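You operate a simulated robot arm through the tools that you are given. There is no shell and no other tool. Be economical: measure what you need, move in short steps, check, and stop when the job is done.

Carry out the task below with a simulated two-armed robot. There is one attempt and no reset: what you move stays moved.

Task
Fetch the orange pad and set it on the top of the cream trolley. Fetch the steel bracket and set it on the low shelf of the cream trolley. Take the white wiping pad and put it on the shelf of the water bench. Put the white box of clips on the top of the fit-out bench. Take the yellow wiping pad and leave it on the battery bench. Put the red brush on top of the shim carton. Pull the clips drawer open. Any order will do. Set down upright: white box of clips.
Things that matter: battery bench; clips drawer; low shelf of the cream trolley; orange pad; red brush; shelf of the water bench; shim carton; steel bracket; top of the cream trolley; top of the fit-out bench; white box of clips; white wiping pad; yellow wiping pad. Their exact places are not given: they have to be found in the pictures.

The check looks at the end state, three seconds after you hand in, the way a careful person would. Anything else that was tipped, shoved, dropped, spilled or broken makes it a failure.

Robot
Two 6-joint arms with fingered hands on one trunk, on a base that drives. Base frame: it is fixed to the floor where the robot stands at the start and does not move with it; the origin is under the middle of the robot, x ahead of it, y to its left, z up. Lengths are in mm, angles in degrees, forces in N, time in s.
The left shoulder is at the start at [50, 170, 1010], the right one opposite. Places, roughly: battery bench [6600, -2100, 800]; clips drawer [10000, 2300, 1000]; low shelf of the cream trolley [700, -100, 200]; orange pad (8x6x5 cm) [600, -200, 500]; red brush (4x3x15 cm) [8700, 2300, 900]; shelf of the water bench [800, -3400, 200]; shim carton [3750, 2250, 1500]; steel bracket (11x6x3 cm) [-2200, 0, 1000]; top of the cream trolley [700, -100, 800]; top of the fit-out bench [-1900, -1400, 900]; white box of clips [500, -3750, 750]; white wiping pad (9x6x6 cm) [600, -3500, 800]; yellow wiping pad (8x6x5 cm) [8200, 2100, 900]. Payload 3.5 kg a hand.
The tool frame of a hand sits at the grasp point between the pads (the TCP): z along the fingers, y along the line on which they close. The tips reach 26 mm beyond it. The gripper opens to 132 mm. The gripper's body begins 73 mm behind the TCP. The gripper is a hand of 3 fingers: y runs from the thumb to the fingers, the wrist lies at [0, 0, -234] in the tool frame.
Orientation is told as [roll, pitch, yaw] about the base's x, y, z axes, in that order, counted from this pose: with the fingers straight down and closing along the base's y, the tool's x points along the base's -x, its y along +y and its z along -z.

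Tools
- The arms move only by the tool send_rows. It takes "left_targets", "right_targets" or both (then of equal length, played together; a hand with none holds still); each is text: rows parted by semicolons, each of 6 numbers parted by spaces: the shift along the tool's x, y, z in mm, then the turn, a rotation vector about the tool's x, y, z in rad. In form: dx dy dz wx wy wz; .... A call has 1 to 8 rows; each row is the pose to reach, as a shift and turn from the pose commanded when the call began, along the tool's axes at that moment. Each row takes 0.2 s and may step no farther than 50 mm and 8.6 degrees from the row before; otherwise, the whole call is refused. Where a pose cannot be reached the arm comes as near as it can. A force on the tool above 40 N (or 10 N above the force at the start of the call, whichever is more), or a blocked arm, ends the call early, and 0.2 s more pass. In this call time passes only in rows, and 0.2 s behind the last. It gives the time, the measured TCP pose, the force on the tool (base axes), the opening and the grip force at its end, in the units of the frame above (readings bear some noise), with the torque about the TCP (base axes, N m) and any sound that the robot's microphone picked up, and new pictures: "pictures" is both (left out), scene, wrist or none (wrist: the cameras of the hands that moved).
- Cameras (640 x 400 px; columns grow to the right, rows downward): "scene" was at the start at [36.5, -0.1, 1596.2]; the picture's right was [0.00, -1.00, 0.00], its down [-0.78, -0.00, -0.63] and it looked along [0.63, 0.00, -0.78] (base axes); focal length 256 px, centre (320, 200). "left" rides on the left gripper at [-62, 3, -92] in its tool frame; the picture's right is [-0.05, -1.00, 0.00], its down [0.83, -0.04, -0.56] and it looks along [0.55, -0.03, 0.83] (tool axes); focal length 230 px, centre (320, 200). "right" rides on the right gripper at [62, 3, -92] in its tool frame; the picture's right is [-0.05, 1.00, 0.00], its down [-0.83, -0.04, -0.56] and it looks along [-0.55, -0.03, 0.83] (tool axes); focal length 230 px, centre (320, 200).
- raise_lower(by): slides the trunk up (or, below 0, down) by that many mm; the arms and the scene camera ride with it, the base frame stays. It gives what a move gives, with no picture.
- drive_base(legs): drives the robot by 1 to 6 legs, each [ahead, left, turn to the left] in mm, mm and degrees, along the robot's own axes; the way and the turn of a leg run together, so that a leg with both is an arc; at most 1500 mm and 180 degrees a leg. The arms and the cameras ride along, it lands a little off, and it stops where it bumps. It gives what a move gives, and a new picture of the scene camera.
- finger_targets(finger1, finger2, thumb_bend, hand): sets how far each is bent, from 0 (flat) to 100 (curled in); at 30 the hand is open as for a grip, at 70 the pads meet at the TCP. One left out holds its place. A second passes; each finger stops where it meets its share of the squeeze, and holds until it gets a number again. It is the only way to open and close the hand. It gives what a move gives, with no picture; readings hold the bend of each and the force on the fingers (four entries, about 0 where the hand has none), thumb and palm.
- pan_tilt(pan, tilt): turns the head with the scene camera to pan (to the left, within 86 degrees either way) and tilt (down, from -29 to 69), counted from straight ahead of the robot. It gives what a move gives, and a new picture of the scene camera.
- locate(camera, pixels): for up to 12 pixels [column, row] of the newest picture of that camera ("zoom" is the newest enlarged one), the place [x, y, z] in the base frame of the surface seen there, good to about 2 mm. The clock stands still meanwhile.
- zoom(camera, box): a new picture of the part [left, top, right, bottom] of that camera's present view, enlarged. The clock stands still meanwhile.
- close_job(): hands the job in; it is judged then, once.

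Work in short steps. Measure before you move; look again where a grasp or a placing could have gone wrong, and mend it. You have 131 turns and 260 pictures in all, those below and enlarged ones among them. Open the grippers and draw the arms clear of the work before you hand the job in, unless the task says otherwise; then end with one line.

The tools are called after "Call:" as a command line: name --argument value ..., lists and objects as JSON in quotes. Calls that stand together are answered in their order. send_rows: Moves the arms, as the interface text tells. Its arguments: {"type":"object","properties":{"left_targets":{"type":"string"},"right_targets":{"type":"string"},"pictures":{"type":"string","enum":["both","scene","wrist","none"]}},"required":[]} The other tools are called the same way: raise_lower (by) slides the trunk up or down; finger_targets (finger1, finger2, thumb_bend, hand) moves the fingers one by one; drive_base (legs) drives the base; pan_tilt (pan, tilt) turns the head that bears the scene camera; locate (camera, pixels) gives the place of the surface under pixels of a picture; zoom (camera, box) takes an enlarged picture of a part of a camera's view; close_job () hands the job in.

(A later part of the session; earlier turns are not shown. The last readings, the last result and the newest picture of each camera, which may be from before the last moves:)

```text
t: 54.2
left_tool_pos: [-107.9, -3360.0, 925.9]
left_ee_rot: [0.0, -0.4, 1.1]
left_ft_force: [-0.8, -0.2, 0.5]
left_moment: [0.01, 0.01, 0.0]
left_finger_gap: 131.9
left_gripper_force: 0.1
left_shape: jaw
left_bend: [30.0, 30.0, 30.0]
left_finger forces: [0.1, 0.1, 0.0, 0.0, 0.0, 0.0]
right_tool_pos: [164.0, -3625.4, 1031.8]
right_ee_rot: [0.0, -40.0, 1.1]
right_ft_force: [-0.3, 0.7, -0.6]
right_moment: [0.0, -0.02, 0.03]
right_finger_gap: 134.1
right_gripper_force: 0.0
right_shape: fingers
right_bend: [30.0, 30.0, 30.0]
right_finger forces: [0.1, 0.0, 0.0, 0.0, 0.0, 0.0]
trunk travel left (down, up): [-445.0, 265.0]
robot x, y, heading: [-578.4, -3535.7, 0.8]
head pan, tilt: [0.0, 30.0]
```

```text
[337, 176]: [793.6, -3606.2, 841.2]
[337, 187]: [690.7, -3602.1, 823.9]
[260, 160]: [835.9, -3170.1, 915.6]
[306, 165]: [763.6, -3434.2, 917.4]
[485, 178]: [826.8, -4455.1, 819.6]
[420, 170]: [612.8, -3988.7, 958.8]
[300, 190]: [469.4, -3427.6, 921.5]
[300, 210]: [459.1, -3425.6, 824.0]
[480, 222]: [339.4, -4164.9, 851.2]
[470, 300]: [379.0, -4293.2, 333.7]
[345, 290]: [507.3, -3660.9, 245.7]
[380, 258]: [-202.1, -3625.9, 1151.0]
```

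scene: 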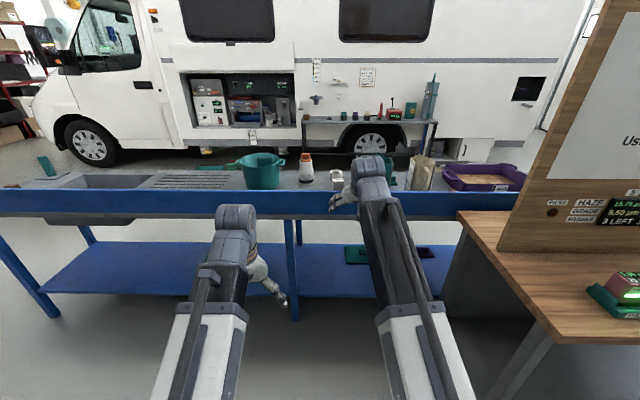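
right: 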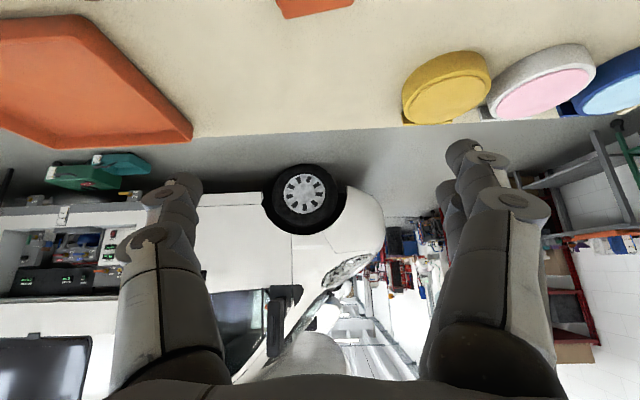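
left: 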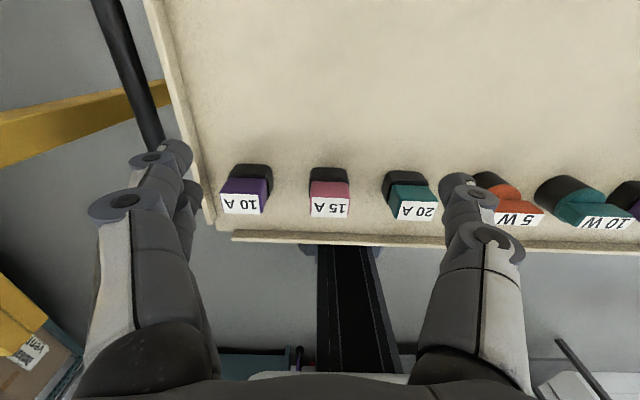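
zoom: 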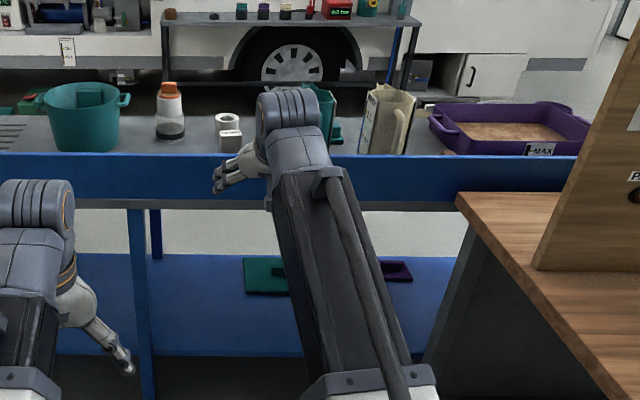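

The board (top ≈921) hides things just behind it. I raise the trunk fully, and look down over it.

Call:
raise_lower --by 260

Call:
drive_base --legs '[[300, 0, 0]]'

Call:
pan_tilt --pan 0 --tilt 48

```text
t: 56.9
left_tool_pos: [-109.2, -3360.1, 1186.3]
left_ee_rot: [0.1, -0.5, 1.2]
left_ft_force: [0.0, 0.4, 0.0]
left_moment: [0.01, 0.02, -0.01]
left_finger_gap: 132.1
left_gripper_force: 0.0
left_shape: jaw
left_bend: [30.0, 30.0, 30.0]
left_finger forces: [0.0, 0.0, 0.0, 0.0, 0.0, 0.0]
right_tool_pos: [164.9, -3626.3, 1292.2]
right_ee_rot: [0.0, -40.0, 1.1]
right_ft_force: [0.2, 0.1, -0.6]
right_moment: [0.0, 0.0, -0.04]
right_finger_gap: 133.9
right_gripper_force: 0.0
right_shape: fingers
right_bend: [30.0, 30.0, 30.0]
right_finger forces: [0.0, 0.0, 0.1, 0.0, 0.0, 0.0]
trunk travel left (down, up): [-705.0, 5.0]
robot x, y, heading: [-572.4, -3534.7, 1.1]
head pan, tilt: [0.0, 30.0]
```

```text
t: 59.0
left_tool_pos: [193.9, -3354.4, 1184.9]
left_ee_rot: [0.1, -0.4, 1.0]
left_ft_force: [0.0, 0.3, 0.0]
left_moment: [-0.01, 0.03, 0.0]
left_finger_gap: 131.9
left_gripper_force: 0.0
left_shape: jaw
left_bend: [30.0, 30.0, 30.0]
left_finger forces: [0.0, 0.0, 0.0, 0.0, 0.1, 0.0]
right_tool_pos: [465.6, -3621.3, 1292.3]
right_ee_rot: [0.0, -40.0, 0.9]
right_ft_force: [-0.2, 0.6, -0.3]
right_moment: [-0.02, 0.02, 0.01]
right_finger_gap: 134.1
right_gripper_force: 0.0
right_shape: fingers
right_bend: [30.0, 30.0, 30.0]
right_finger forces: [0.1, 0.0, 0.0, 0.1, 0.0, 0.1]
trunk travel left (down, up): [-705.0, 5.0]
robot x, y, heading: [-276.5, -3528.3, 0.9]
head pan, tilt: [0.0, 30.0]
```

scene: 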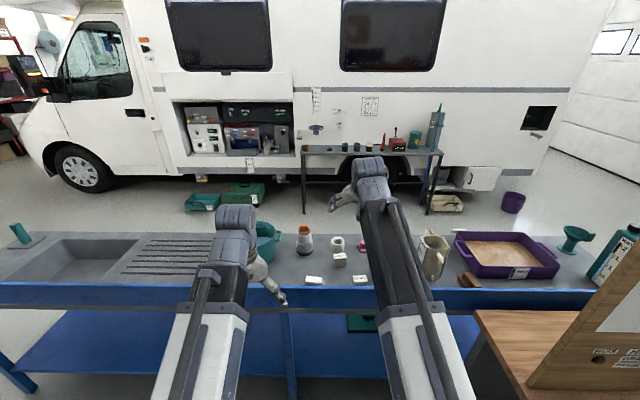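

```text
t: 59.8
left_tool_pos: [192.2, -3355.0, 1185.7]
left_ee_rot: [0.0, -0.4, 1.0]
left_ft_force: [-0.1, 0.4, 1.2]
left_moment: [-0.05, 0.03, -0.02]
left_finger_gap: 131.9
left_gripper_force: 0.0
left_shape: jaw
left_bend: [30.0, 30.0, 30.0]
left_finger forces: [0.1, 0.0, 0.0, 0.0, 0.0, 0.0]
right_tool_pos: [464.8, -3621.9, 1292.7]
right_ee_rot: [0.0, -39.9, 0.9]
right_ft_force: [0.2, -0.9, 0.1]
right_moment: [0.0, 0.0, 0.0]
right_finger_gap: 133.8
right_gripper_force: 0.1
right_shape: fingers
right_bend: [30.0, 30.0, 30.0]
right_finger forces: [0.0, 0.0, 0.1, 0.0, 0.1, 0.0]
trunk travel left (down, up): [-705.0, 5.0]
robot x, y, heading: [-274.7, -3528.8, 1.3]
head pan, tilt: [0.0, 48.0]
```

scene: 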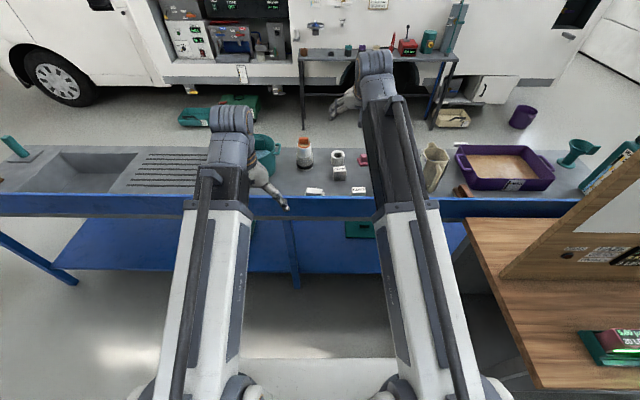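

Call:
zoom --camera "scene" --box '[280, 130, 400, 210]'

Call:
locate --camera "zoom" --pixels '[[185, 318], [425, 318], [310, 225], [310, 140], [440, 155], [320, 345], [320, 375], [185, 305], [165, 318], [210, 318], [400, 318], [448, 318]]'

```text
5.00 times, centred on (340, 170) of scene
```

zoom: 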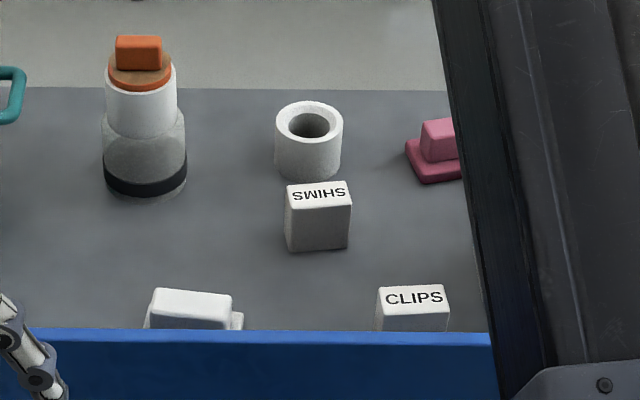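

```text
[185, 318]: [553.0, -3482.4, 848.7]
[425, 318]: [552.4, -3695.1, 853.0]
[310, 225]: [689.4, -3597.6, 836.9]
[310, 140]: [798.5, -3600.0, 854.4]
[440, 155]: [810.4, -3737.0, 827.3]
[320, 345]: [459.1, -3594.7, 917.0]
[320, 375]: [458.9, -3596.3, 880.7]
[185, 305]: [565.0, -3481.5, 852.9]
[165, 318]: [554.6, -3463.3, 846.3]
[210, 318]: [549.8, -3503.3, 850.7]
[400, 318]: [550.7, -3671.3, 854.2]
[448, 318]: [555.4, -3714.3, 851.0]
```

White pad ≈(560,-3485), CLIPS box ≈(560,-3695), just behind the board. I bring the right hand to vertical and lower, then align it with the pad by strafing.

Call:
send_rows --right_targets "39.3 0 14.7 0 0.0873 0; 78.6 0 29.4 0 0.1745 0; 117.9 0 44.1 0 0.2618 0; 157.2 0 58.8 0 0.349 0; 196.5 0 73.5 0 0.4363 0; 235.8 0 88.2 0 0.5236 0; 275.1 0 102.9 0 0.6109 0; 314.4 0 117.6 0 0.698 0" --pictures "none"

Call:
drive_base --legs '[[0, 136, 0], [190, 0, 0]]'

Call:
send_rows --right_targets "0 0 1 0 0 0" --pictures "wrist"

```text
t: 61.6
left_tool_pos: [191.9, -3354.5, 1186.7]
left_ee_rot: [0.1, -0.4, 1.0]
left_ft_force: [0.7, -0.3, 0.4]
left_moment: [-0.01, 0.02, 0.0]
left_finger_gap: 131.8
left_gripper_force: 0.0
left_shape: jaw
left_bend: [30.0, 30.0, 30.0]
left_finger forces: [0.0, 0.0, 0.1, 0.0, 0.1, 0.1]
right_tool_pos: [298.1, -3623.0, 1000.0]
right_ee_rot: [0.0, -0.1, 1.0]
right_ft_force: [-0.2, 0.2, 0.9]
right_moment: [0.02, 0.02, -0.01]
right_finger_gap: 133.7
right_gripper_force: 0.2
right_shape: fingers
right_bend: [30.0, 30.0, 30.0]
right_finger forces: [0.0, 0.0, 0.1, 0.0, 0.0, 0.0]
trunk travel left (down, up): [-705.0, 5.0]
robot x, y, heading: [-272.5, -3528.0, 1.2]
head pan, tilt: [0.0, 48.0]
```

```text
t: 64.0
left_tool_pos: [381.2, -3214.8, 1185.8]
left_ee_rot: [0.0, -0.4, 0.7]
left_ft_force: [0.2, -0.1, -0.2]
left_moment: [0.0, 0.0, -0.01]
left_finger_gap: 131.9
left_gripper_force: 0.0
left_shape: jaw
left_bend: [30.0, 30.0, 30.0]
left_finger forces: [0.1, 0.0, 0.0, 0.0, 0.0, 0.0]
right_tool_pos: [485.0, -3486.0, 999.5]
right_ee_rot: [0.0, -0.1, 0.7]
right_ft_force: [0.1, 0.3, 0.0]
right_moment: [-0.02, 0.06, 0.01]
right_finger_gap: 133.8
right_gripper_force: 0.0
right_shape: fingers
right_bend: [30.0, 30.0, 30.0]
right_finger forces: [0.0, 0.0, 0.1, 0.0, 0.0, 0.1]
trunk travel left (down, up): [-705.0, 5.0]
robot x, y, heading: [-87.7, -3385.3, 0.9]
head pan, tilt: [0.0, 48.0]
```

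scene: 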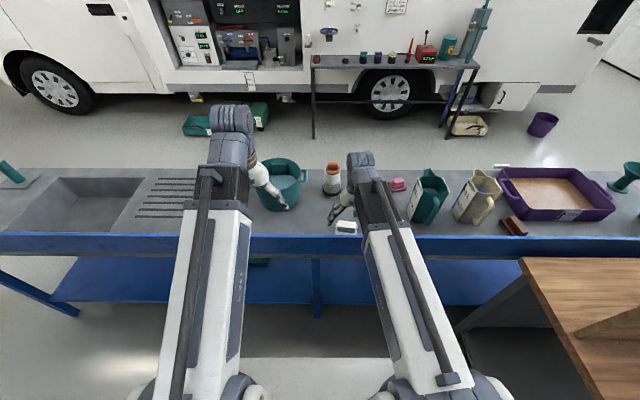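

```text
t: 64.5
left_tool_pos: [379.8, -3216.1, 1186.8]
left_ee_rot: [0.0, -0.5, 0.7]
left_ft_force: [0.7, 0.4, -0.1]
left_moment: [0.0, 0.0, -0.01]
left_finger_gap: 131.7
left_gripper_force: 0.0
left_shape: jaw
left_bend: [30.0, 30.0, 30.0]
left_finger forces: [0.0, 0.0, 0.0, 0.1, 0.0, 0.1]
right_tool_pos: [486.1, -3486.6, 1000.2]
right_ee_rot: [0.0, 0.0, 0.7]
right_ft_force: [-0.3, 0.0, 0.3]
right_moment: [0.02, 0.02, -0.01]
right_finger_gap: 134.0
right_gripper_force: 0.0
right_shape: fingers
right_bend: [30.0, 30.0, 30.0]
right_finger forces: [0.0, 0.0, 0.0, 0.0, 0.0, 0.0]
trunk travel left (down, up): [-705.0, 5.0]
robot x, y, heading: [-85.2, -3384.3, 0.6]
head pan, tilt: [0.0, 48.0]
```

right: 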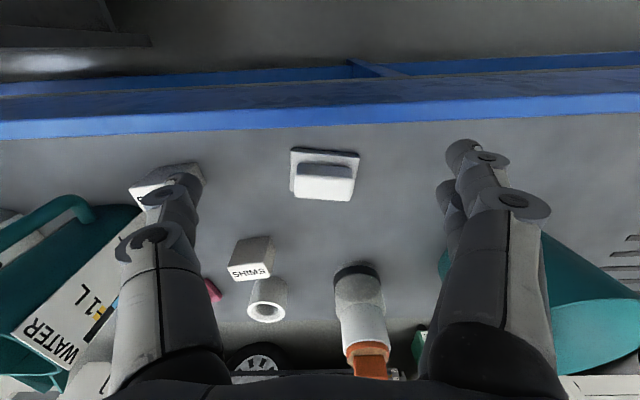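

The white pad is at (325,178) in the wrist picture. I zoom in and measure it.

Call:
zoom --camera "right" --box '[265, 120, 385, 220]'

Call:
locate --camera "right" --pixels '[[293, 152], [357, 156], [352, 192], [294, 192], [324, 186], [300, 169], [353, 172], [298, 194], [350, 198], [324, 155], [400, 180], [324, 130]]'

```text
4.00 times, centred on (325, 170) of right
```

zoom: 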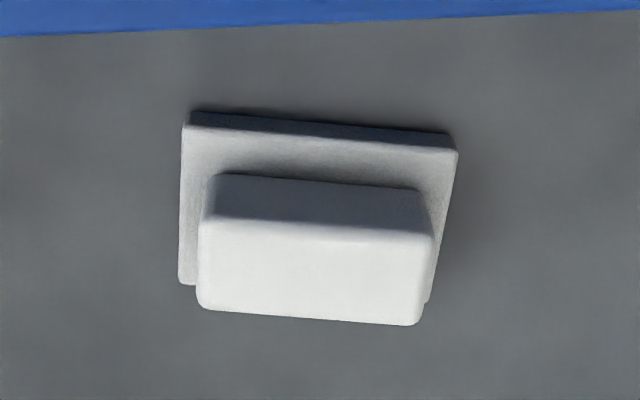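

```text
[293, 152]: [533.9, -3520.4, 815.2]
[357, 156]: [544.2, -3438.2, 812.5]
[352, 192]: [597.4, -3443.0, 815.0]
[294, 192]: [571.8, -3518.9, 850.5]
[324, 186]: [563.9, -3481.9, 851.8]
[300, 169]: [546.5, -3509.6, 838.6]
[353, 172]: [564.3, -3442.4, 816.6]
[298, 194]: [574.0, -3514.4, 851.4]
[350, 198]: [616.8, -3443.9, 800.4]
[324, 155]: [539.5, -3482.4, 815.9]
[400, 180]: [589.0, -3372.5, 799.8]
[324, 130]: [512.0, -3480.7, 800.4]
```

Handle top centre ≈(566,-3482,852), surface at 800, yaw ≈ -7°. I move above it and descend partway.

Call:
send_rows --right_targets "-40 2 0 0 0 0.065; -80 3.5 0 0 0 0.131; -80 3.5 40 0 0 0.131; -80 3.5 80 0 0 0.131; -80 3.5 115 0 0 0.131" --pictures "wrist"

```text
t: 65.7
left_tool_pos: [380.8, -3215.5, 1187.1]
left_ee_rot: [-0.1, -0.5, 0.7]
left_ft_force: [-0.8, -0.3, 0.2]
left_moment: [-0.01, -0.02, -0.02]
left_finger_gap: 131.7
left_gripper_force: 0.0
left_shape: jaw
left_bend: [30.0, 30.0, 30.0]
left_finger forces: [0.0, 0.1, 0.0, 0.0, 0.0, 0.0]
right_tool_pos: [567.1, -3482.3, 883.4]
right_ee_rot: [0.0, 0.0, -6.9]
right_ft_force: [-0.7, -0.4, -0.2]
right_moment: [-0.01, 0.01, -0.01]
right_finger_gap: 134.0
right_gripper_force: 0.1
right_shape: fingers
right_bend: [30.0, 30.0, 30.0]
right_finger forces: [0.0, 0.0, 0.1, 0.1, 0.0, 0.1]
trunk travel left (down, up): [-705.0, 5.0]
robot x, y, heading: [-89.4, -3385.6, 0.5]
head pan, tilt: [0.0, 48.0]
```

right: 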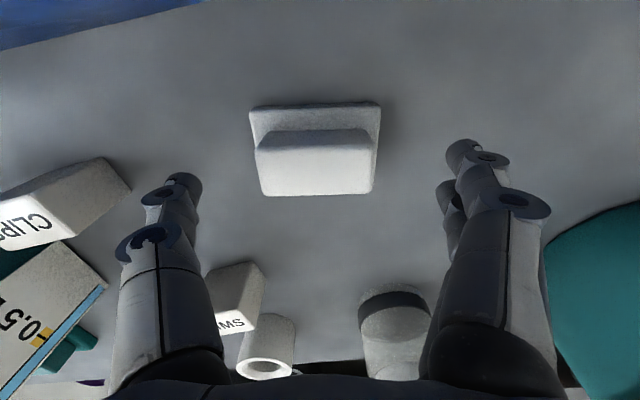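

Aligned. I descend to z≈846, close, and lift.

Call:
send_rows --right_targets "0 0 20 0 0 0; 0 0 38 0 0 0" --pictures "none"

Call:
finger_targets --hand "right" --finger1 70 --finger2 70 --thumb_bend 70

Call:
send_rows --right_targets "0 0 -40 0 0 0; 0 0 -80 0 0 0; 0 0 -120 0 0 0; 0 0 -160 0 0 0; 0 0 -200 0 0 0" --pictures "wrist"

```text
t: 66.2
left_tool_pos: [380.6, -3215.2, 1186.7]
left_ee_rot: [0.1, -0.4, 0.7]
left_ft_force: [0.6, -0.8, 0.0]
left_moment: [-0.02, -0.02, 0.03]
left_finger_gap: 132.0
left_gripper_force: 0.0
left_shape: jaw
left_bend: [30.0, 30.0, 30.0]
left_finger forces: [0.1, 0.1, 0.0, 0.0, 0.1, 0.0]
right_tool_pos: [565.8, -3483.9, 845.5]
right_ee_rot: [0.0, -0.1, -6.9]
right_ft_force: [-0.1, 0.4, -0.8]
right_moment: [0.02, -0.01, 0.04]
right_finger_gap: 134.1
right_gripper_force: 0.0
right_shape: fingers
right_bend: [30.0, 30.0, 30.0]
right_finger forces: [0.1, 0.0, 0.0, 0.0, 0.1, 0.0]
trunk travel left (down, up): [-705.0, 5.0]
robot x, y, heading: [-86.4, -3380.4, 0.8]
head pan, tilt: [0.0, 48.0]
```

```text
t: 67.2
left_tool_pos: [380.5, -3215.4, 1186.2]
left_ee_rot: [0.0, -0.3, 0.8]
left_ft_force: [-0.4, 0.4, -0.8]
left_moment: [-0.02, -0.02, -0.01]
left_finger_gap: 131.7
left_gripper_force: 0.1
left_shape: jaw
left_bend: [30.0, 30.0, 30.0]
left_finger forces: [0.1, 0.1, 0.1, 0.1, 0.0, 0.0]
right_tool_pos: [565.0, -3483.7, 845.1]
right_ee_rot: [0.0, -0.1, -6.9]
right_ft_force: [2.7, -3.7, 11.6]
right_moment: [0.42, -0.09, -0.07]
right_finger_gap: 70.0
right_gripper_force: 22.5
right_shape: fingers
right_bend: [49.0, 49.0, 56.0]
right_finger forces: [11.2, 11.2, 0.1, 0.0, 22.0, 0.0]
trunk travel left (down, up): [-705.0, 5.0]
robot x, y, heading: [-91.0, -3382.1, 0.3]
head pan, tilt: [0.0, 48.0]
```

```text
t: 68.5
left_tool_pos: [380.1, -3215.6, 1185.8]
left_ee_rot: [-0.1, -0.4, 0.8]
left_ft_force: [0.9, -0.4, -0.4]
left_moment: [0.02, 0.03, 0.01]
left_finger_gap: 131.8
left_gripper_force: 0.0
left_shape: jaw
left_bend: [30.0, 30.0, 30.0]
left_finger forces: [0.1, 0.0, 0.1, 0.0, 0.0, 0.0]
right_tool_pos: [563.7, -3481.8, 1045.4]
right_ee_rot: [0.0, 0.0, -6.8]
right_ft_force: [-0.7, 0.8, -0.5]
right_moment: [0.02, 0.0, -0.02]
right_finger_gap: 69.9
right_gripper_force: 19.4
right_shape: fingers
right_bend: [49.0, 49.0, 57.0]
right_finger forces: [9.6, 9.7, 0.1, 0.0, 19.4, 0.0]
trunk travel left (down, up): [-705.0, 5.0]
robot x, y, heading: [-85.5, -3382.9, 0.6]
head pan, tilt: [0.0, 48.0]
```

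right: 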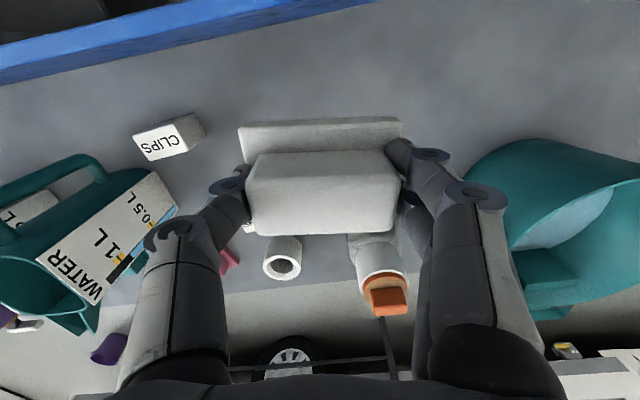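

Pad is held. I back off, tuck the left hand, lower the trunk, and inspect the shelf.

Call:
drive_base --legs '[[-470, 0, 0]]'

Call:
send_rows --left_targets "30 0 38 0 0 0; 60 0 75 0 0 0; 90 0 113 0 0 0; 120 0 150 0 0 0" --pictures "none"

Call:
raise_lower --by -690

Call:
pan_tilt --pan 0 --tilt 25

```text
t: 71.3
left_tool_pos: [-91.8, -3222.0, 1186.0]
left_ee_rot: [0.0, -0.4, 0.2]
left_ft_force: [-0.3, 1.1, 0.2]
left_moment: [-0.03, 0.01, -0.01]
left_finger_gap: 132.2
left_gripper_force: 0.2
left_shape: jaw
left_bend: [30.0, 30.0, 30.0]
left_finger forces: [0.0, 0.0, 0.0, 0.1, 0.0, 0.0]
right_tool_pos: [89.2, -3490.9, 1046.1]
right_ee_rot: [0.0, -0.2, -7.3]
right_ft_force: [0.5, 0.0, 0.4]
right_moment: [-0.01, -0.01, 0.06]
right_finger_gap: 69.8
right_gripper_force: 19.6
right_shape: fingers
right_bend: [49.0, 49.0, 57.0]
right_finger forces: [9.6, 9.6, 0.0, 0.0, 19.5, 0.0]
trunk travel left (down, up): [-705.0, 5.0]
robot x, y, heading: [-561.3, -3391.9, 0.5]
head pan, tilt: [0.0, 48.0]
```

scene: 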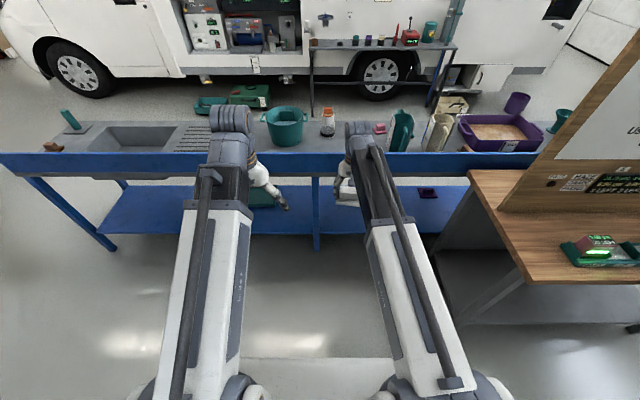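

```text
t: 72.3
left_tool_pos: [-92.5, -3228.2, 1062.0]
left_ee_rot: [0.0, -0.3, 0.1]
left_ft_force: [0.4, 0.5, 0.8]
left_moment: [0.01, 0.01, -0.03]
left_finger_gap: 131.6
left_gripper_force: 0.1
left_shape: jaw
left_bend: [30.0, 30.0, 30.0]
left_finger forces: [0.1, 0.0, 0.1, 0.0, 0.0, 0.0]
left hand out of reach, approached as far as the arm can: row 1, 2, 3, 4
right_tool_pos: [90.7, -3489.7, 1045.1]
right_ee_rot: [0.0, 0.0, -7.3]
right_ft_force: [0.6, -0.3, -0.4]
right_moment: [0.0, 0.02, 0.01]
right_finger_gap: 70.0
right_gripper_force: 19.5
right_shape: fingers
right_bend: [49.0, 49.0, 57.0]
right_finger forces: [9.7, 9.6, 0.0, 0.1, 19.5, 0.0]
trunk travel left (down, up): [-705.0, 5.0]
robot x, y, heading: [-560.2, -3387.0, 0.1]
head pan, tilt: [0.0, 48.0]
```

```text
refused: -690 is not a number from -400 to 400
```

```text
t: 73.1
left_tool_pos: [-92.5, -3228.1, 1062.1]
left_ee_rot: [-0.1, -0.2, 0.1]
left_ft_force: [0.6, 0.8, -1.0]
left_moment: [0.0, -0.01, 0.01]
left_finger_gap: 132.0
left_gripper_force: 0.1
left_shape: jaw
left_bend: [30.0, 30.0, 30.0]
left_finger forces: [0.1, 0.0, 0.0, 0.0, 0.1, 0.0]
right_tool_pos: [91.4, -3489.8, 1044.7]
right_ee_rot: [-0.1, 0.1, -7.3]
right_ft_force: [-0.3, 0.9, 0.0]
right_moment: [0.0, 0.0, -0.01]
right_finger_gap: 70.0
right_gripper_force: 19.1
right_shape: fingers
right_bend: [49.0, 49.0, 57.0]
right_finger forces: [9.7, 9.6, 0.1, 0.0, 19.4, 0.0]
trunk travel left (down, up): [-705.0, 5.0]
robot x, y, heading: [-560.1, -3387.1, 0.3]
head pan, tilt: [0.0, 25.0]
```

scene: 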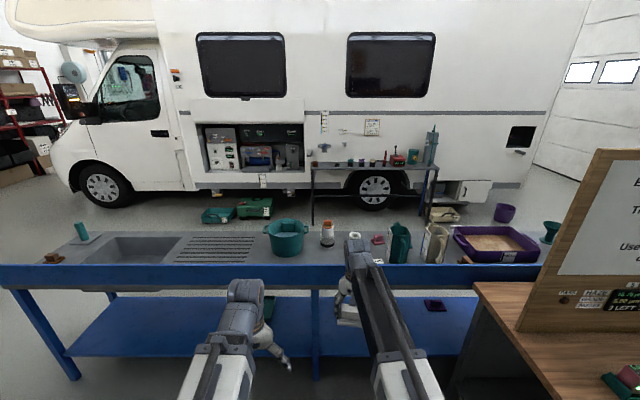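

Trunk moves are limited to 400 per call. I lower in two steps and look at the shelf.

Call:
raise_lower --by -400

Call:
raise_lower --by -290

Call:
pan_tilt --pan 0 --tilt 28

Call:
zoom --camera "scene" --box '[220, 80, 540, 280]'

```text
t: 77.0
left_tool_pos: [-92.9, -3227.3, 662.2]
left_ee_rot: [0.0, -0.2, 0.1]
left_ft_force: [0.6, -0.5, -0.1]
left_moment: [0.02, 0.03, -0.03]
left_finger_gap: 132.1
left_gripper_force: 0.1
left_shape: jaw
left_bend: [30.0, 30.0, 30.0]
left_finger forces: [0.1, 0.0, 0.1, 0.1, 0.0, 0.0]
right_tool_pos: [89.8, -3490.3, 644.8]
right_ee_rot: [0.0, 0.0, -7.3]
right_ft_force: [0.2, -0.1, -0.7]
right_moment: [0.01, 0.03, 0.01]
right_finger_gap: 70.0
right_gripper_force: 20.0
right_shape: fingers
right_bend: [49.0, 49.0, 57.0]
right_finger forces: [9.7, 9.7, 0.0, 0.0, 19.5, 0.0]
trunk travel left (down, up): [-305.0, 405.0]
robot x, y, heading: [-561.1, -3390.7, 0.2]
head pan, tilt: [0.0, 25.0]
```

```text
t: 79.9
left_tool_pos: [-92.7, -3228.2, 372.5]
left_ee_rot: [0.1, -0.2, 0.3]
left_ft_force: [-0.1, 0.5, 0.1]
left_moment: [0.02, -0.04, 0.02]
left_finger_gap: 131.8
left_gripper_force: 0.1
left_shape: jaw
left_bend: [30.0, 30.0, 30.0]
left_finger forces: [0.0, 0.1, 0.0, 0.0, 0.0, 0.1]
right_tool_pos: [90.4, -3490.5, 355.2]
right_ee_rot: [0.0, 0.0, -7.3]
right_ft_force: [0.1, -0.2, -0.2]
right_moment: [0.0, 0.02, -0.01]
right_finger_gap: 69.8
right_gripper_force: 19.8
right_shape: fingers
right_bend: [49.0, 49.0, 57.0]
right_finger forces: [9.8, 9.8, 0.1, 0.0, 19.5, 0.0]
trunk travel left (down, up): [-15.0, 695.0]
robot x, y, heading: [-558.8, -3385.0, 0.3]
head pan, tilt: [0.0, 25.0]
```

```text
t: 80.5
left_tool_pos: [-92.4, -3227.6, 373.4]
left_ee_rot: [0.0, -0.2, 0.2]
left_ft_force: [0.3, -0.8, 0.3]
left_moment: [-0.01, 0.01, -0.01]
left_finger_gap: 132.0
left_gripper_force: 0.0
left_shape: jaw
left_bend: [30.0, 30.0, 30.0]
left_finger forces: [0.0, 0.0, 0.1, 0.0, 0.1, 0.0]
right_tool_pos: [91.5, -3490.7, 354.9]
right_ee_rot: [0.0, 0.1, -7.3]
right_ft_force: [-1.0, 0.0, -0.7]
right_moment: [0.0, 0.01, -0.01]
right_finger_gap: 69.9
right_gripper_force: 19.8
right_shape: fingers
right_bend: [49.0, 49.0, 57.0]
right_finger forces: [9.8, 9.7, 0.1, 0.0, 19.5, 0.0]
trunk travel left (down, up): [-15.0, 695.0]
robot x, y, heading: [-562.5, -3386.8, 0.5]
head pan, tilt: [0.0, 28.0]
```

scene: 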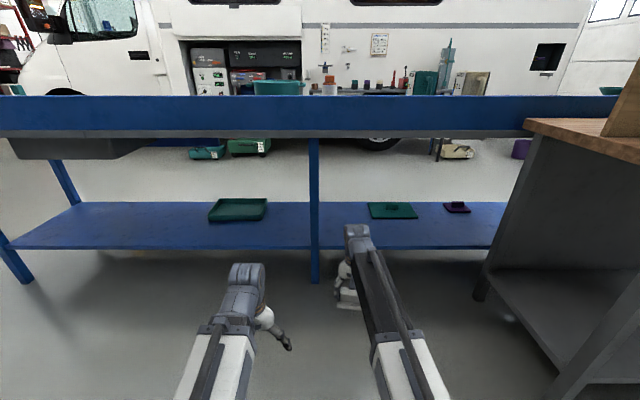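

```text
2.00 times, centred on (380, 180) of scene
```

zoom: 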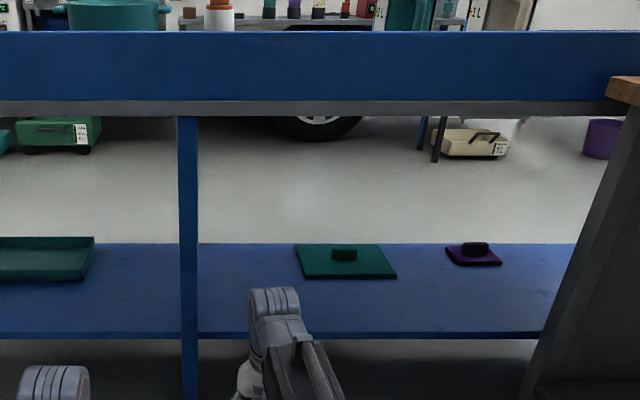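

Call:
locate --camera "scene" --pixels '[[340, 246], [340, 230], [400, 240], [395, 214], [373, 217], [416, 216], [315, 240], [315, 136], [240, 218], [497, 240], [340, 205], [450, 230]]'

```text
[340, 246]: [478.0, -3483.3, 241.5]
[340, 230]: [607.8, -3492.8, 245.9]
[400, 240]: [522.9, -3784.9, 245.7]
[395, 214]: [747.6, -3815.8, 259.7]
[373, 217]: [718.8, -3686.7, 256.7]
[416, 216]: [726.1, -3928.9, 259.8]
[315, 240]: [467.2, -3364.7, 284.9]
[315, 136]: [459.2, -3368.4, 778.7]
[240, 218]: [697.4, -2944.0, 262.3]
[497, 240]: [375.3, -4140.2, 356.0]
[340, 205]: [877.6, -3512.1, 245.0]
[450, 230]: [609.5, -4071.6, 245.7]
```

Shelf z≈246, x 478-880, leg at y≈-3365. Target spot (575,-3545). I strafe right, drive in, and look.

Call:
drive_base --legs '[[0, -55, 0], [440, 0, 0]]'

```text
t: 83.7
left_tool_pos: [343.5, -3283.4, 372.1]
left_ee_rot: [0.0, -0.2, 0.0]
left_ft_force: [0.3, -0.3, 0.0]
left_moment: [-0.01, -0.01, -0.01]
left_finger_gap: 132.0
left_gripper_force: 0.0
left_shape: jaw
left_bend: [30.0, 30.0, 30.0]
left_finger forces: [0.0, 0.1, 0.0, 0.1, 0.1, 0.0]
right_tool_pos: [526.9, -3546.3, 354.5]
right_ee_rot: [0.0, 0.0, -7.6]
right_ft_force: [0.2, 0.0, -0.2]
right_moment: [-0.01, 0.04, 0.0]
right_finger_gap: 69.6
right_gripper_force: 19.8
right_shape: fingers
right_bend: [49.0, 49.0, 57.0]
right_finger forces: [9.8, 9.6, 0.1, 0.0, 19.7, 0.0]
trunk travel left (down, up): [-15.0, 695.0]
robot x, y, heading: [-121.6, -3440.3, 0.5]
head pan, tilt: [0.0, 28.0]
```

scene: 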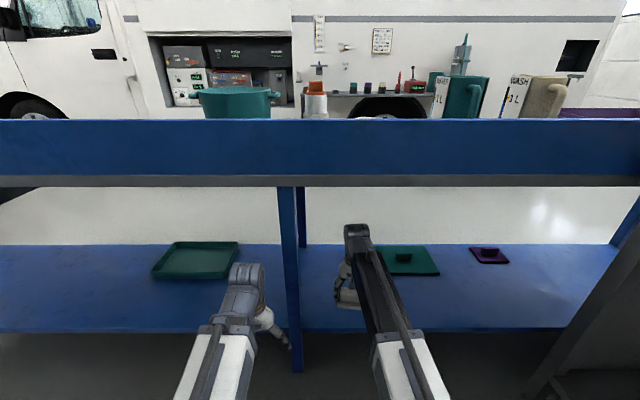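

Clear of the leg. I extend 50 mm and lower 62 mm to the shelf.

Call:
send_rows --right_targets "-25 3.3 0 0 0 0; -49 6.5 0 0 0 0; -49 6.5 30 0 0 0; -49 6.5 55 0 0 0; -49 6.5 62 0 0 0" --pictures "both"

```text
t: 84.9
left_tool_pos: [344.5, -3284.0, 373.7]
left_ee_rot: [0.1, -0.2, 0.0]
left_ft_force: [-0.7, -0.1, -0.6]
left_moment: [-0.02, -0.03, -0.01]
left_finger_gap: 132.1
left_gripper_force: 0.1
left_shape: jaw
left_bend: [30.0, 30.0, 30.0]
left_finger forces: [0.0, 0.1, 0.0, 0.0, 0.0, 0.0]
right_tool_pos: [574.2, -3545.4, 292.1]
right_ee_rot: [-0.1, -0.2, -7.5]
right_ft_force: [-0.2, 0.6, -1.5]
right_moment: [0.01, -0.02, 0.06]
right_finger_gap: 69.6
right_gripper_force: 18.5
right_shape: fingers
right_bend: [49.0, 49.0, 57.0]
right_finger forces: [9.7, 9.8, 0.1, 0.1, 19.8, 0.1]
trunk travel left (down, up): [-15.0, 695.0]
robot x, y, heading: [-121.4, -3440.6, 0.1]
head pan, tilt: [0.0, 28.0]
```

scene: 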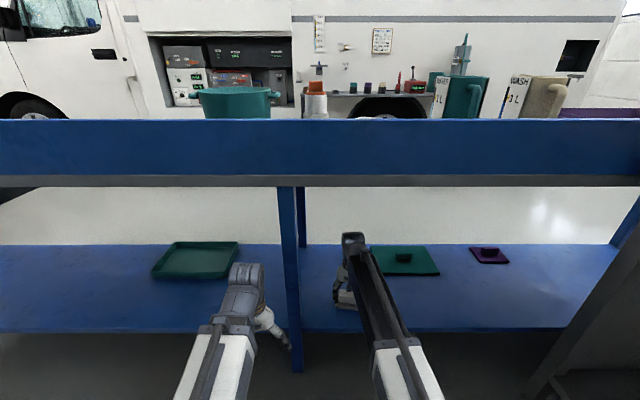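
right: 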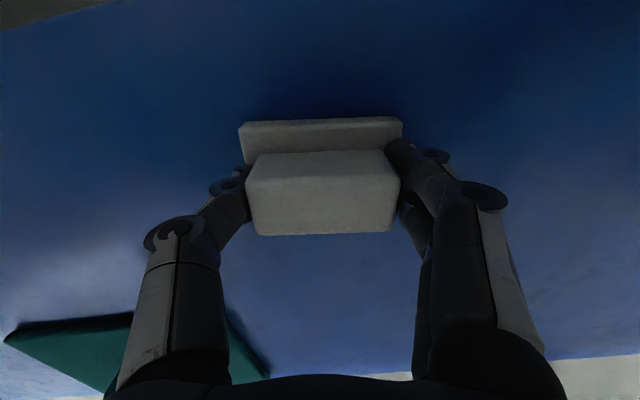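

Almost touching. I lower 2 mm, release, rise, back off, and raise the trunk again for the CLIPS box.

Call:
send_rows --right_targets "0 0 2 0 0 0" --pictures "none"

Call:
finger_targets --hand "right" --finger1 30 --finger2 30 --thumb_bend 30

Call:
send_rows --right_targets "0 0 -30 0 0 0; 0 0 -65 0 0 0; 0 0 -100 0 0 0" --pictures "wrist"

Call:
drive_base --legs '[[-460, 0, 0]]'

Call:
raise_lower --by 400

Call:
raise_lower --by 290

```text
t: 85.3
left_tool_pos: [343.1, -3284.4, 372.7]
left_ee_rot: [0.0, -0.3, 0.0]
left_ft_force: [0.5, 0.2, 0.1]
left_moment: [-0.05, 0.01, -0.02]
left_finger_gap: 131.8
left_gripper_force: 0.1
left_shape: jaw
left_bend: [30.0, 30.0, 30.0]
left_finger forces: [0.1, 0.1, 0.0, 0.0, 0.0, 0.0]
right_tool_pos: [575.3, -3546.3, 291.5]
right_ee_rot: [0.0, -0.2, -7.5]
right_ft_force: [0.1, -0.9, 5.2]
right_moment: [0.23, -0.03, 0.0]
right_finger_gap: 69.8
right_gripper_force: 20.5
right_shape: fingers
right_bend: [49.0, 49.0, 57.0]
right_finger forces: [10.1, 10.2, 0.1, 0.1, 20.1, 0.1]
trunk travel left (down, up): [-15.0, 695.0]
robot x, y, heading: [-127.0, -3440.5, -0.2]
head pan, tilt: [0.0, 28.0]
```

```text
t: 86.3
left_tool_pos: [343.3, -3283.5, 371.9]
left_ee_rot: [0.1, -0.2, 0.1]
left_ft_force: [0.2, -0.2, 1.0]
left_moment: [0.01, -0.01, -0.01]
left_finger_gap: 131.9
left_gripper_force: 0.0
left_shape: jaw
left_bend: [30.0, 30.0, 30.0]
left_finger forces: [0.0, 0.0, 0.0, 0.1, 0.0, 0.0]
right_tool_pos: [574.1, -3545.6, 290.7]
right_ee_rot: [0.0, 0.0, -7.5]
right_ft_force: [0.2, -0.2, -0.8]
right_moment: [0.0, 0.02, 0.0]
right_finger_gap: 133.7
right_gripper_force: 0.1
right_shape: fingers
right_bend: [30.0, 30.0, 30.0]
right_finger forces: [0.1, 0.0, 0.1, 0.1, 0.1, 0.1]
trunk travel left (down, up): [-15.0, 695.0]
robot x, y, heading: [-125.5, -3440.9, 0.2]
head pan, tilt: [0.0, 28.0]
```

```text
t: 87.1
left_tool_pos: [342.9, -3284.0, 372.6]
left_ee_rot: [0.0, -0.2, 0.0]
left_ft_force: [-0.5, 0.1, 0.1]
left_moment: [-0.04, 0.02, -0.01]
left_finger_gap: 131.7
left_gripper_force: 0.1
left_shape: jaw
left_bend: [30.0, 30.0, 30.0]
left_finger forces: [0.1, 0.0, 0.0, 0.1, 0.0, 0.0]
right_tool_pos: [576.4, -3545.8, 392.0]
right_ee_rot: [0.0, 0.0, -7.5]
right_ft_force: [-0.7, 0.3, -0.4]
right_moment: [-0.02, 0.01, -0.02]
right_finger_gap: 133.7
right_gripper_force: 0.1
right_shape: fingers
right_bend: [30.0, 30.0, 30.0]
right_finger forces: [0.0, 0.1, 0.1, 0.1, 0.0, 0.1]
trunk travel left (down, up): [-15.0, 695.0]
robot x, y, heading: [-125.7, -3440.6, -0.1]
head pan, tilt: [0.0, 28.0]
```

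right: 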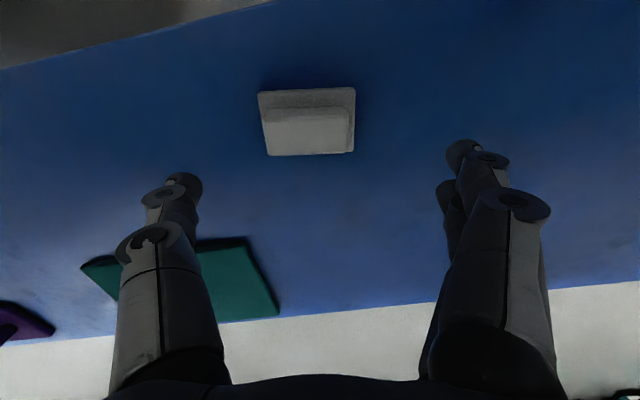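

```text
t: 89.9
left_tool_pos: [-111.5, -3281.2, 373.4]
left_ee_rot: [-0.1, -0.3, 0.4]
left_ft_force: [-0.4, -0.1, 0.0]
left_moment: [-0.03, -0.04, -0.03]
left_finger_gap: 132.1
left_gripper_force: 0.1
left_shape: jaw
left_bend: [30.0, 30.0, 30.0]
left_finger forces: [0.0, 0.0, 0.0, 0.1, 0.1, 0.1]
right_tool_pos: [122.6, -3543.6, 393.4]
right_ee_rot: [0.0, 0.0, -7.2]
right_ft_force: [-0.5, 0.0, 0.1]
right_moment: [0.0, -0.01, 0.05]
right_finger_gap: 134.1
right_gripper_force: 0.1
right_shape: fingers
right_bend: [30.0, 30.0, 30.0]
right_finger forces: [0.1, 0.0, 0.0, 0.0, 0.0, 0.1]
trunk travel left (down, up): [-15.0, 695.0]
robot x, y, heading: [-578.3, -3442.9, 0.4]
head pan, tilt: [0.0, 28.0]
```

scene: 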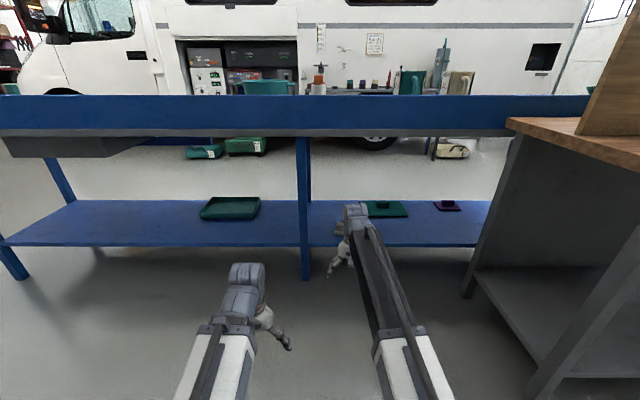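

```text
t: 93.7
left_tool_pos: [-113.3, -3281.9, 772.1]
left_ee_rot: [0.0, -0.2, 0.4]
left_ft_force: [-0.4, 0.9, -0.3]
left_moment: [0.02, -0.01, 0.0]
left_finger_gap: 131.8
left_gripper_force: 0.0
left_shape: jaw
left_bend: [30.0, 30.0, 30.0]
left_finger forces: [0.1, 0.1, 0.0, 0.1, 0.0, 0.0]
right_tool_pos: [121.8, -3544.6, 792.3]
right_ee_rot: [0.0, 0.0, -7.2]
right_ft_force: [0.6, -0.9, -0.3]
right_moment: [-0.02, 0.02, 0.0]
right_finger_gap: 133.9
right_gripper_force: 0.1
right_shape: fingers
right_bend: [30.0, 30.0, 30.0]
right_finger forces: [0.0, 0.1, 0.0, 0.1, 0.0, 0.1]
trunk travel left (down, up): [-415.0, 295.0]
robot x, y, heading: [-579.1, -3446.4, 0.6]
head pan, tilt: [0.0, 28.0]
```

```text
t: 96.6
left_tool_pos: [-112.0, -3281.9, 1062.6]
left_ee_rot: [0.0, -0.2, 0.4]
left_ft_force: [0.2, -0.1, 0.4]
left_moment: [-0.02, -0.02, 0.01]
left_finger_gap: 131.9
left_gripper_force: 0.1
left_shape: jaw
left_bend: [30.0, 30.0, 30.0]
left_finger forces: [0.0, 0.0, 0.1, 0.0, 0.0, 0.0]
right_tool_pos: [121.9, -3543.6, 1083.0]
right_ee_rot: [0.0, 0.1, -7.1]
right_ft_force: [-0.6, 0.5, -0.2]
right_moment: [-0.01, -0.03, 0.03]
right_finger_gap: 134.2
right_gripper_force: 0.0
right_shape: fingers
right_bend: [30.0, 30.0, 30.0]
right_finger forces: [0.0, 0.0, 0.0, 0.0, 0.0, 0.0]
trunk travel left (down, up): [-705.0, 5.0]
robot x, y, heading: [-579.1, -3442.3, 0.1]
head pan, tilt: [0.0, 28.0]
```

White pad rests on the shelf. Now I strafe toward the CLIPS box and look with the wrist camera.

Call:
drive_base --legs '[[0, -150, 0], [365, 0, 0]]'

Call:
send_rows --right_targets "0 0 33 0 0 -0.06; 0 0 66 0 0 -0.125" --pictures "wrist"

Call:
zoom --camera "right" --box '[265, 120, 385, 220]'

```text
t: 99.9
left_tool_pos: [256.6, -3428.3, 1062.6]
left_ee_rot: [0.0, -0.2, 0.5]
left_ft_force: [-0.1, 0.0, 0.1]
left_moment: [0.01, 0.04, -0.04]
left_finger_gap: 131.8
left_gripper_force: 0.0
left_shape: jaw
left_bend: [30.0, 30.0, 30.0]
left_finger forces: [0.0, 0.1, 0.0, 0.1, 0.1, 0.0]
right_tool_pos: [489.1, -3689.0, 1082.9]
right_ee_rot: [0.0, 0.0, -7.0]
right_ft_force: [0.2, 0.3, -0.3]
right_moment: [0.0, 0.01, -0.03]
right_finger_gap: 134.2
right_gripper_force: 0.0
right_shape: fingers
right_bend: [30.0, 30.0, 30.0]
right_finger forces: [0.0, 0.0, 0.1, 0.0, 0.0, 0.0]
trunk travel left (down, up): [-705.0, 5.0]
robot x, y, heading: [-210.0, -3588.3, 0.5]
head pan, tilt: [0.0, 28.0]
```

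scene: 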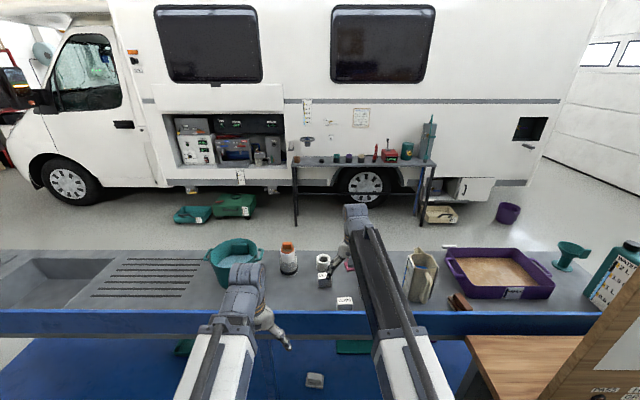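

```text
t: 100.5
left_tool_pos: [254.9, -3428.1, 1062.6]
left_ee_rot: [0.0, -0.3, 0.4]
left_ft_force: [0.8, 0.2, 0.4]
left_moment: [0.01, 0.0, 0.01]
left_finger_gap: 131.9
left_gripper_force: 0.1
left_shape: jaw
left_bend: [30.0, 30.0, 30.0]
left_finger forces: [0.0, 0.0, 0.1, 0.1, 0.1, 0.0]
right_tool_pos: [489.2, -3688.4, 1016.1]
right_ee_rot: [-0.1, 0.0, 0.2]
right_ft_force: [0.0, 0.3, 1.1]
right_moment: [-0.01, -0.02, 0.01]
right_finger_gap: 134.1
right_gripper_force: 0.1
right_shape: fingers
right_bend: [30.0, 30.0, 30.0]
right_finger forces: [0.0, 0.1, 0.0, 0.0, 0.0, 0.1]
trunk travel left (down, up): [-705.0, 5.0]
robot x, y, heading: [-211.0, -3591.6, 0.5]
head pan, tilt: [0.0, 28.0]
```

right: 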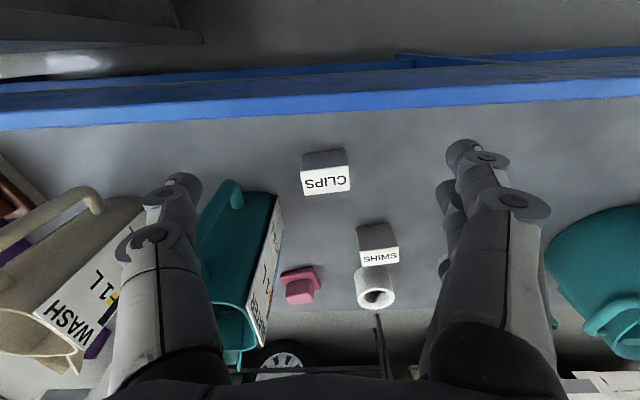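

```text
4.00 times, centred on (325, 170) of right
```

zoom: 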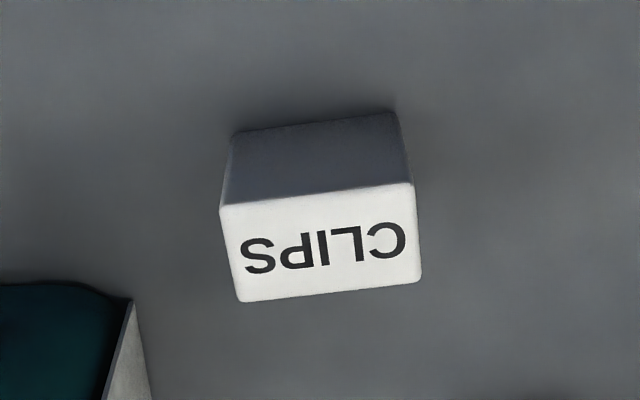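

I measure the CLIPS box corners.

Call:
locate --camera "zoom" --pixels '[[222, 212], [412, 190], [418, 278], [243, 298], [325, 240], [235, 138], [392, 118], [320, 160], [320, 90], [520, 200]]'

```text
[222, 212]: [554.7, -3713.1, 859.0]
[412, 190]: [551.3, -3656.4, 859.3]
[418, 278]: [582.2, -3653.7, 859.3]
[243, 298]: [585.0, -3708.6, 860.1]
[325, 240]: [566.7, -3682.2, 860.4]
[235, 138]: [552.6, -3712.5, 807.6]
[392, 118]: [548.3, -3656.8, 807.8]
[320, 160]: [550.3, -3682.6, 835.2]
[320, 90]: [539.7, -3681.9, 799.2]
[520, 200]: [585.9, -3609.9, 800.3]
```

Box: x 552-584, y -3713…-3654, top 860. I check the teal jug's distance from the thumb.

Call:
locate --camera "right" --pixels '[[235, 190], [232, 210], [260, 200], [275, 205], [270, 240], [258, 320], [245, 195], [210, 210]]'

```text
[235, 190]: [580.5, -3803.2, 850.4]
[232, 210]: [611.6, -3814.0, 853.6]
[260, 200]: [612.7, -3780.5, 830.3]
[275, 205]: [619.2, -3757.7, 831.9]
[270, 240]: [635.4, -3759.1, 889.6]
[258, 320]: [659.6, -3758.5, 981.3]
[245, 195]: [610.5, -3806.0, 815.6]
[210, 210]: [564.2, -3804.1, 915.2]
```

Jug is ~45 mm off the thumb side, so I pre-close the hand to ~95 mm, then go above the box.

Call:
finger_targets --hand "right" --finger1 41 --finger2 41 --thumb_bend 41

Call:
send_rows --right_targets "-40 2.5 0 0 0 -0.03; -79 5 0 0 0 -0.055; -79 5 40 0 0 -0.055; -79 5 80 0 0 -0.055; -79 5 120 0 0 -0.055" --pictures "wrist"

```text
t: 101.5
left_tool_pos: [255.9, -3427.9, 1063.0]
left_ee_rot: [0.0, -0.3, 0.5]
left_ft_force: [-0.4, 0.1, -0.4]
left_moment: [-0.04, 0.01, 0.02]
left_finger_gap: 132.0
left_gripper_force: 0.0
left_shape: jaw
left_bend: [30.0, 30.0, 30.0]
left_finger forces: [0.1, 0.1, 0.0, 0.0, 0.1, 0.0]
right_tool_pos: [490.7, -3687.0, 1015.8]
right_ee_rot: [0.0, 0.0, 0.1]
right_ft_force: [-0.1, -0.5, 0.4]
right_moment: [0.02, 0.01, 0.01]
right_finger_gap: 98.9
right_gripper_force: 0.0
right_shape: fingers
right_bend: [41.0, 41.0, 41.0]
right_finger forces: [0.1, 0.1, 0.0, 0.0, 0.0, 0.0]
trunk travel left (down, up): [-705.0, 5.0]
robot x, y, heading: [-208.1, -3590.4, 0.5]
head pan, tilt: [0.0, 28.0]
```

```text
t: 102.7
left_tool_pos: [255.7, -3428.3, 1062.5]
left_ee_rot: [0.1, -0.2, 0.5]
left_ft_force: [-0.1, 0.8, -0.2]
left_moment: [-0.03, 0.01, -0.03]
left_finger_gap: 131.8
left_gripper_force: 0.0
left_shape: jaw
left_bend: [30.0, 30.0, 30.0]
left_finger forces: [0.1, 0.0, 0.0, 0.0, 0.0, 0.1]
right_tool_pos: [528.1, -3688.4, 903.1]
right_ee_rot: [0.0, -0.2, 3.3]
right_ft_force: [0.4, 1.4, 0.9]
right_moment: [0.04, 0.0, 0.01]
right_finger_gap: 98.8
right_gripper_force: 0.0
right_shape: fingers
right_bend: [41.0, 41.0, 41.0]
right_finger forces: [0.1, 0.1, 0.0, 0.1, 0.0, 0.0]
right hand out of reach, approached as far as the arm can: row 2, 3, 4, 5
trunk travel left (down, up): [-705.0, 5.0]
robot x, y, heading: [-212.3, -3594.5, 0.3]
head pan, tilt: [0.0, 28.0]
```

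right: 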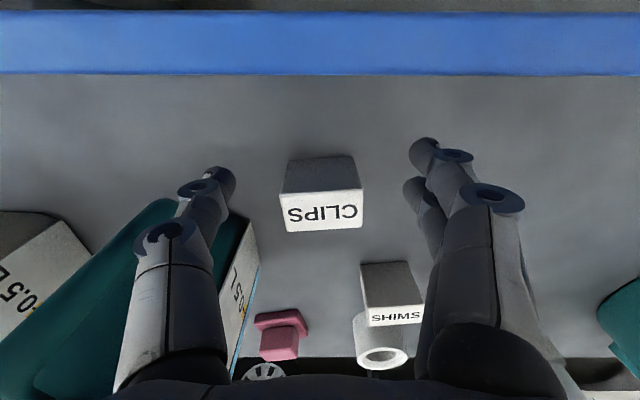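

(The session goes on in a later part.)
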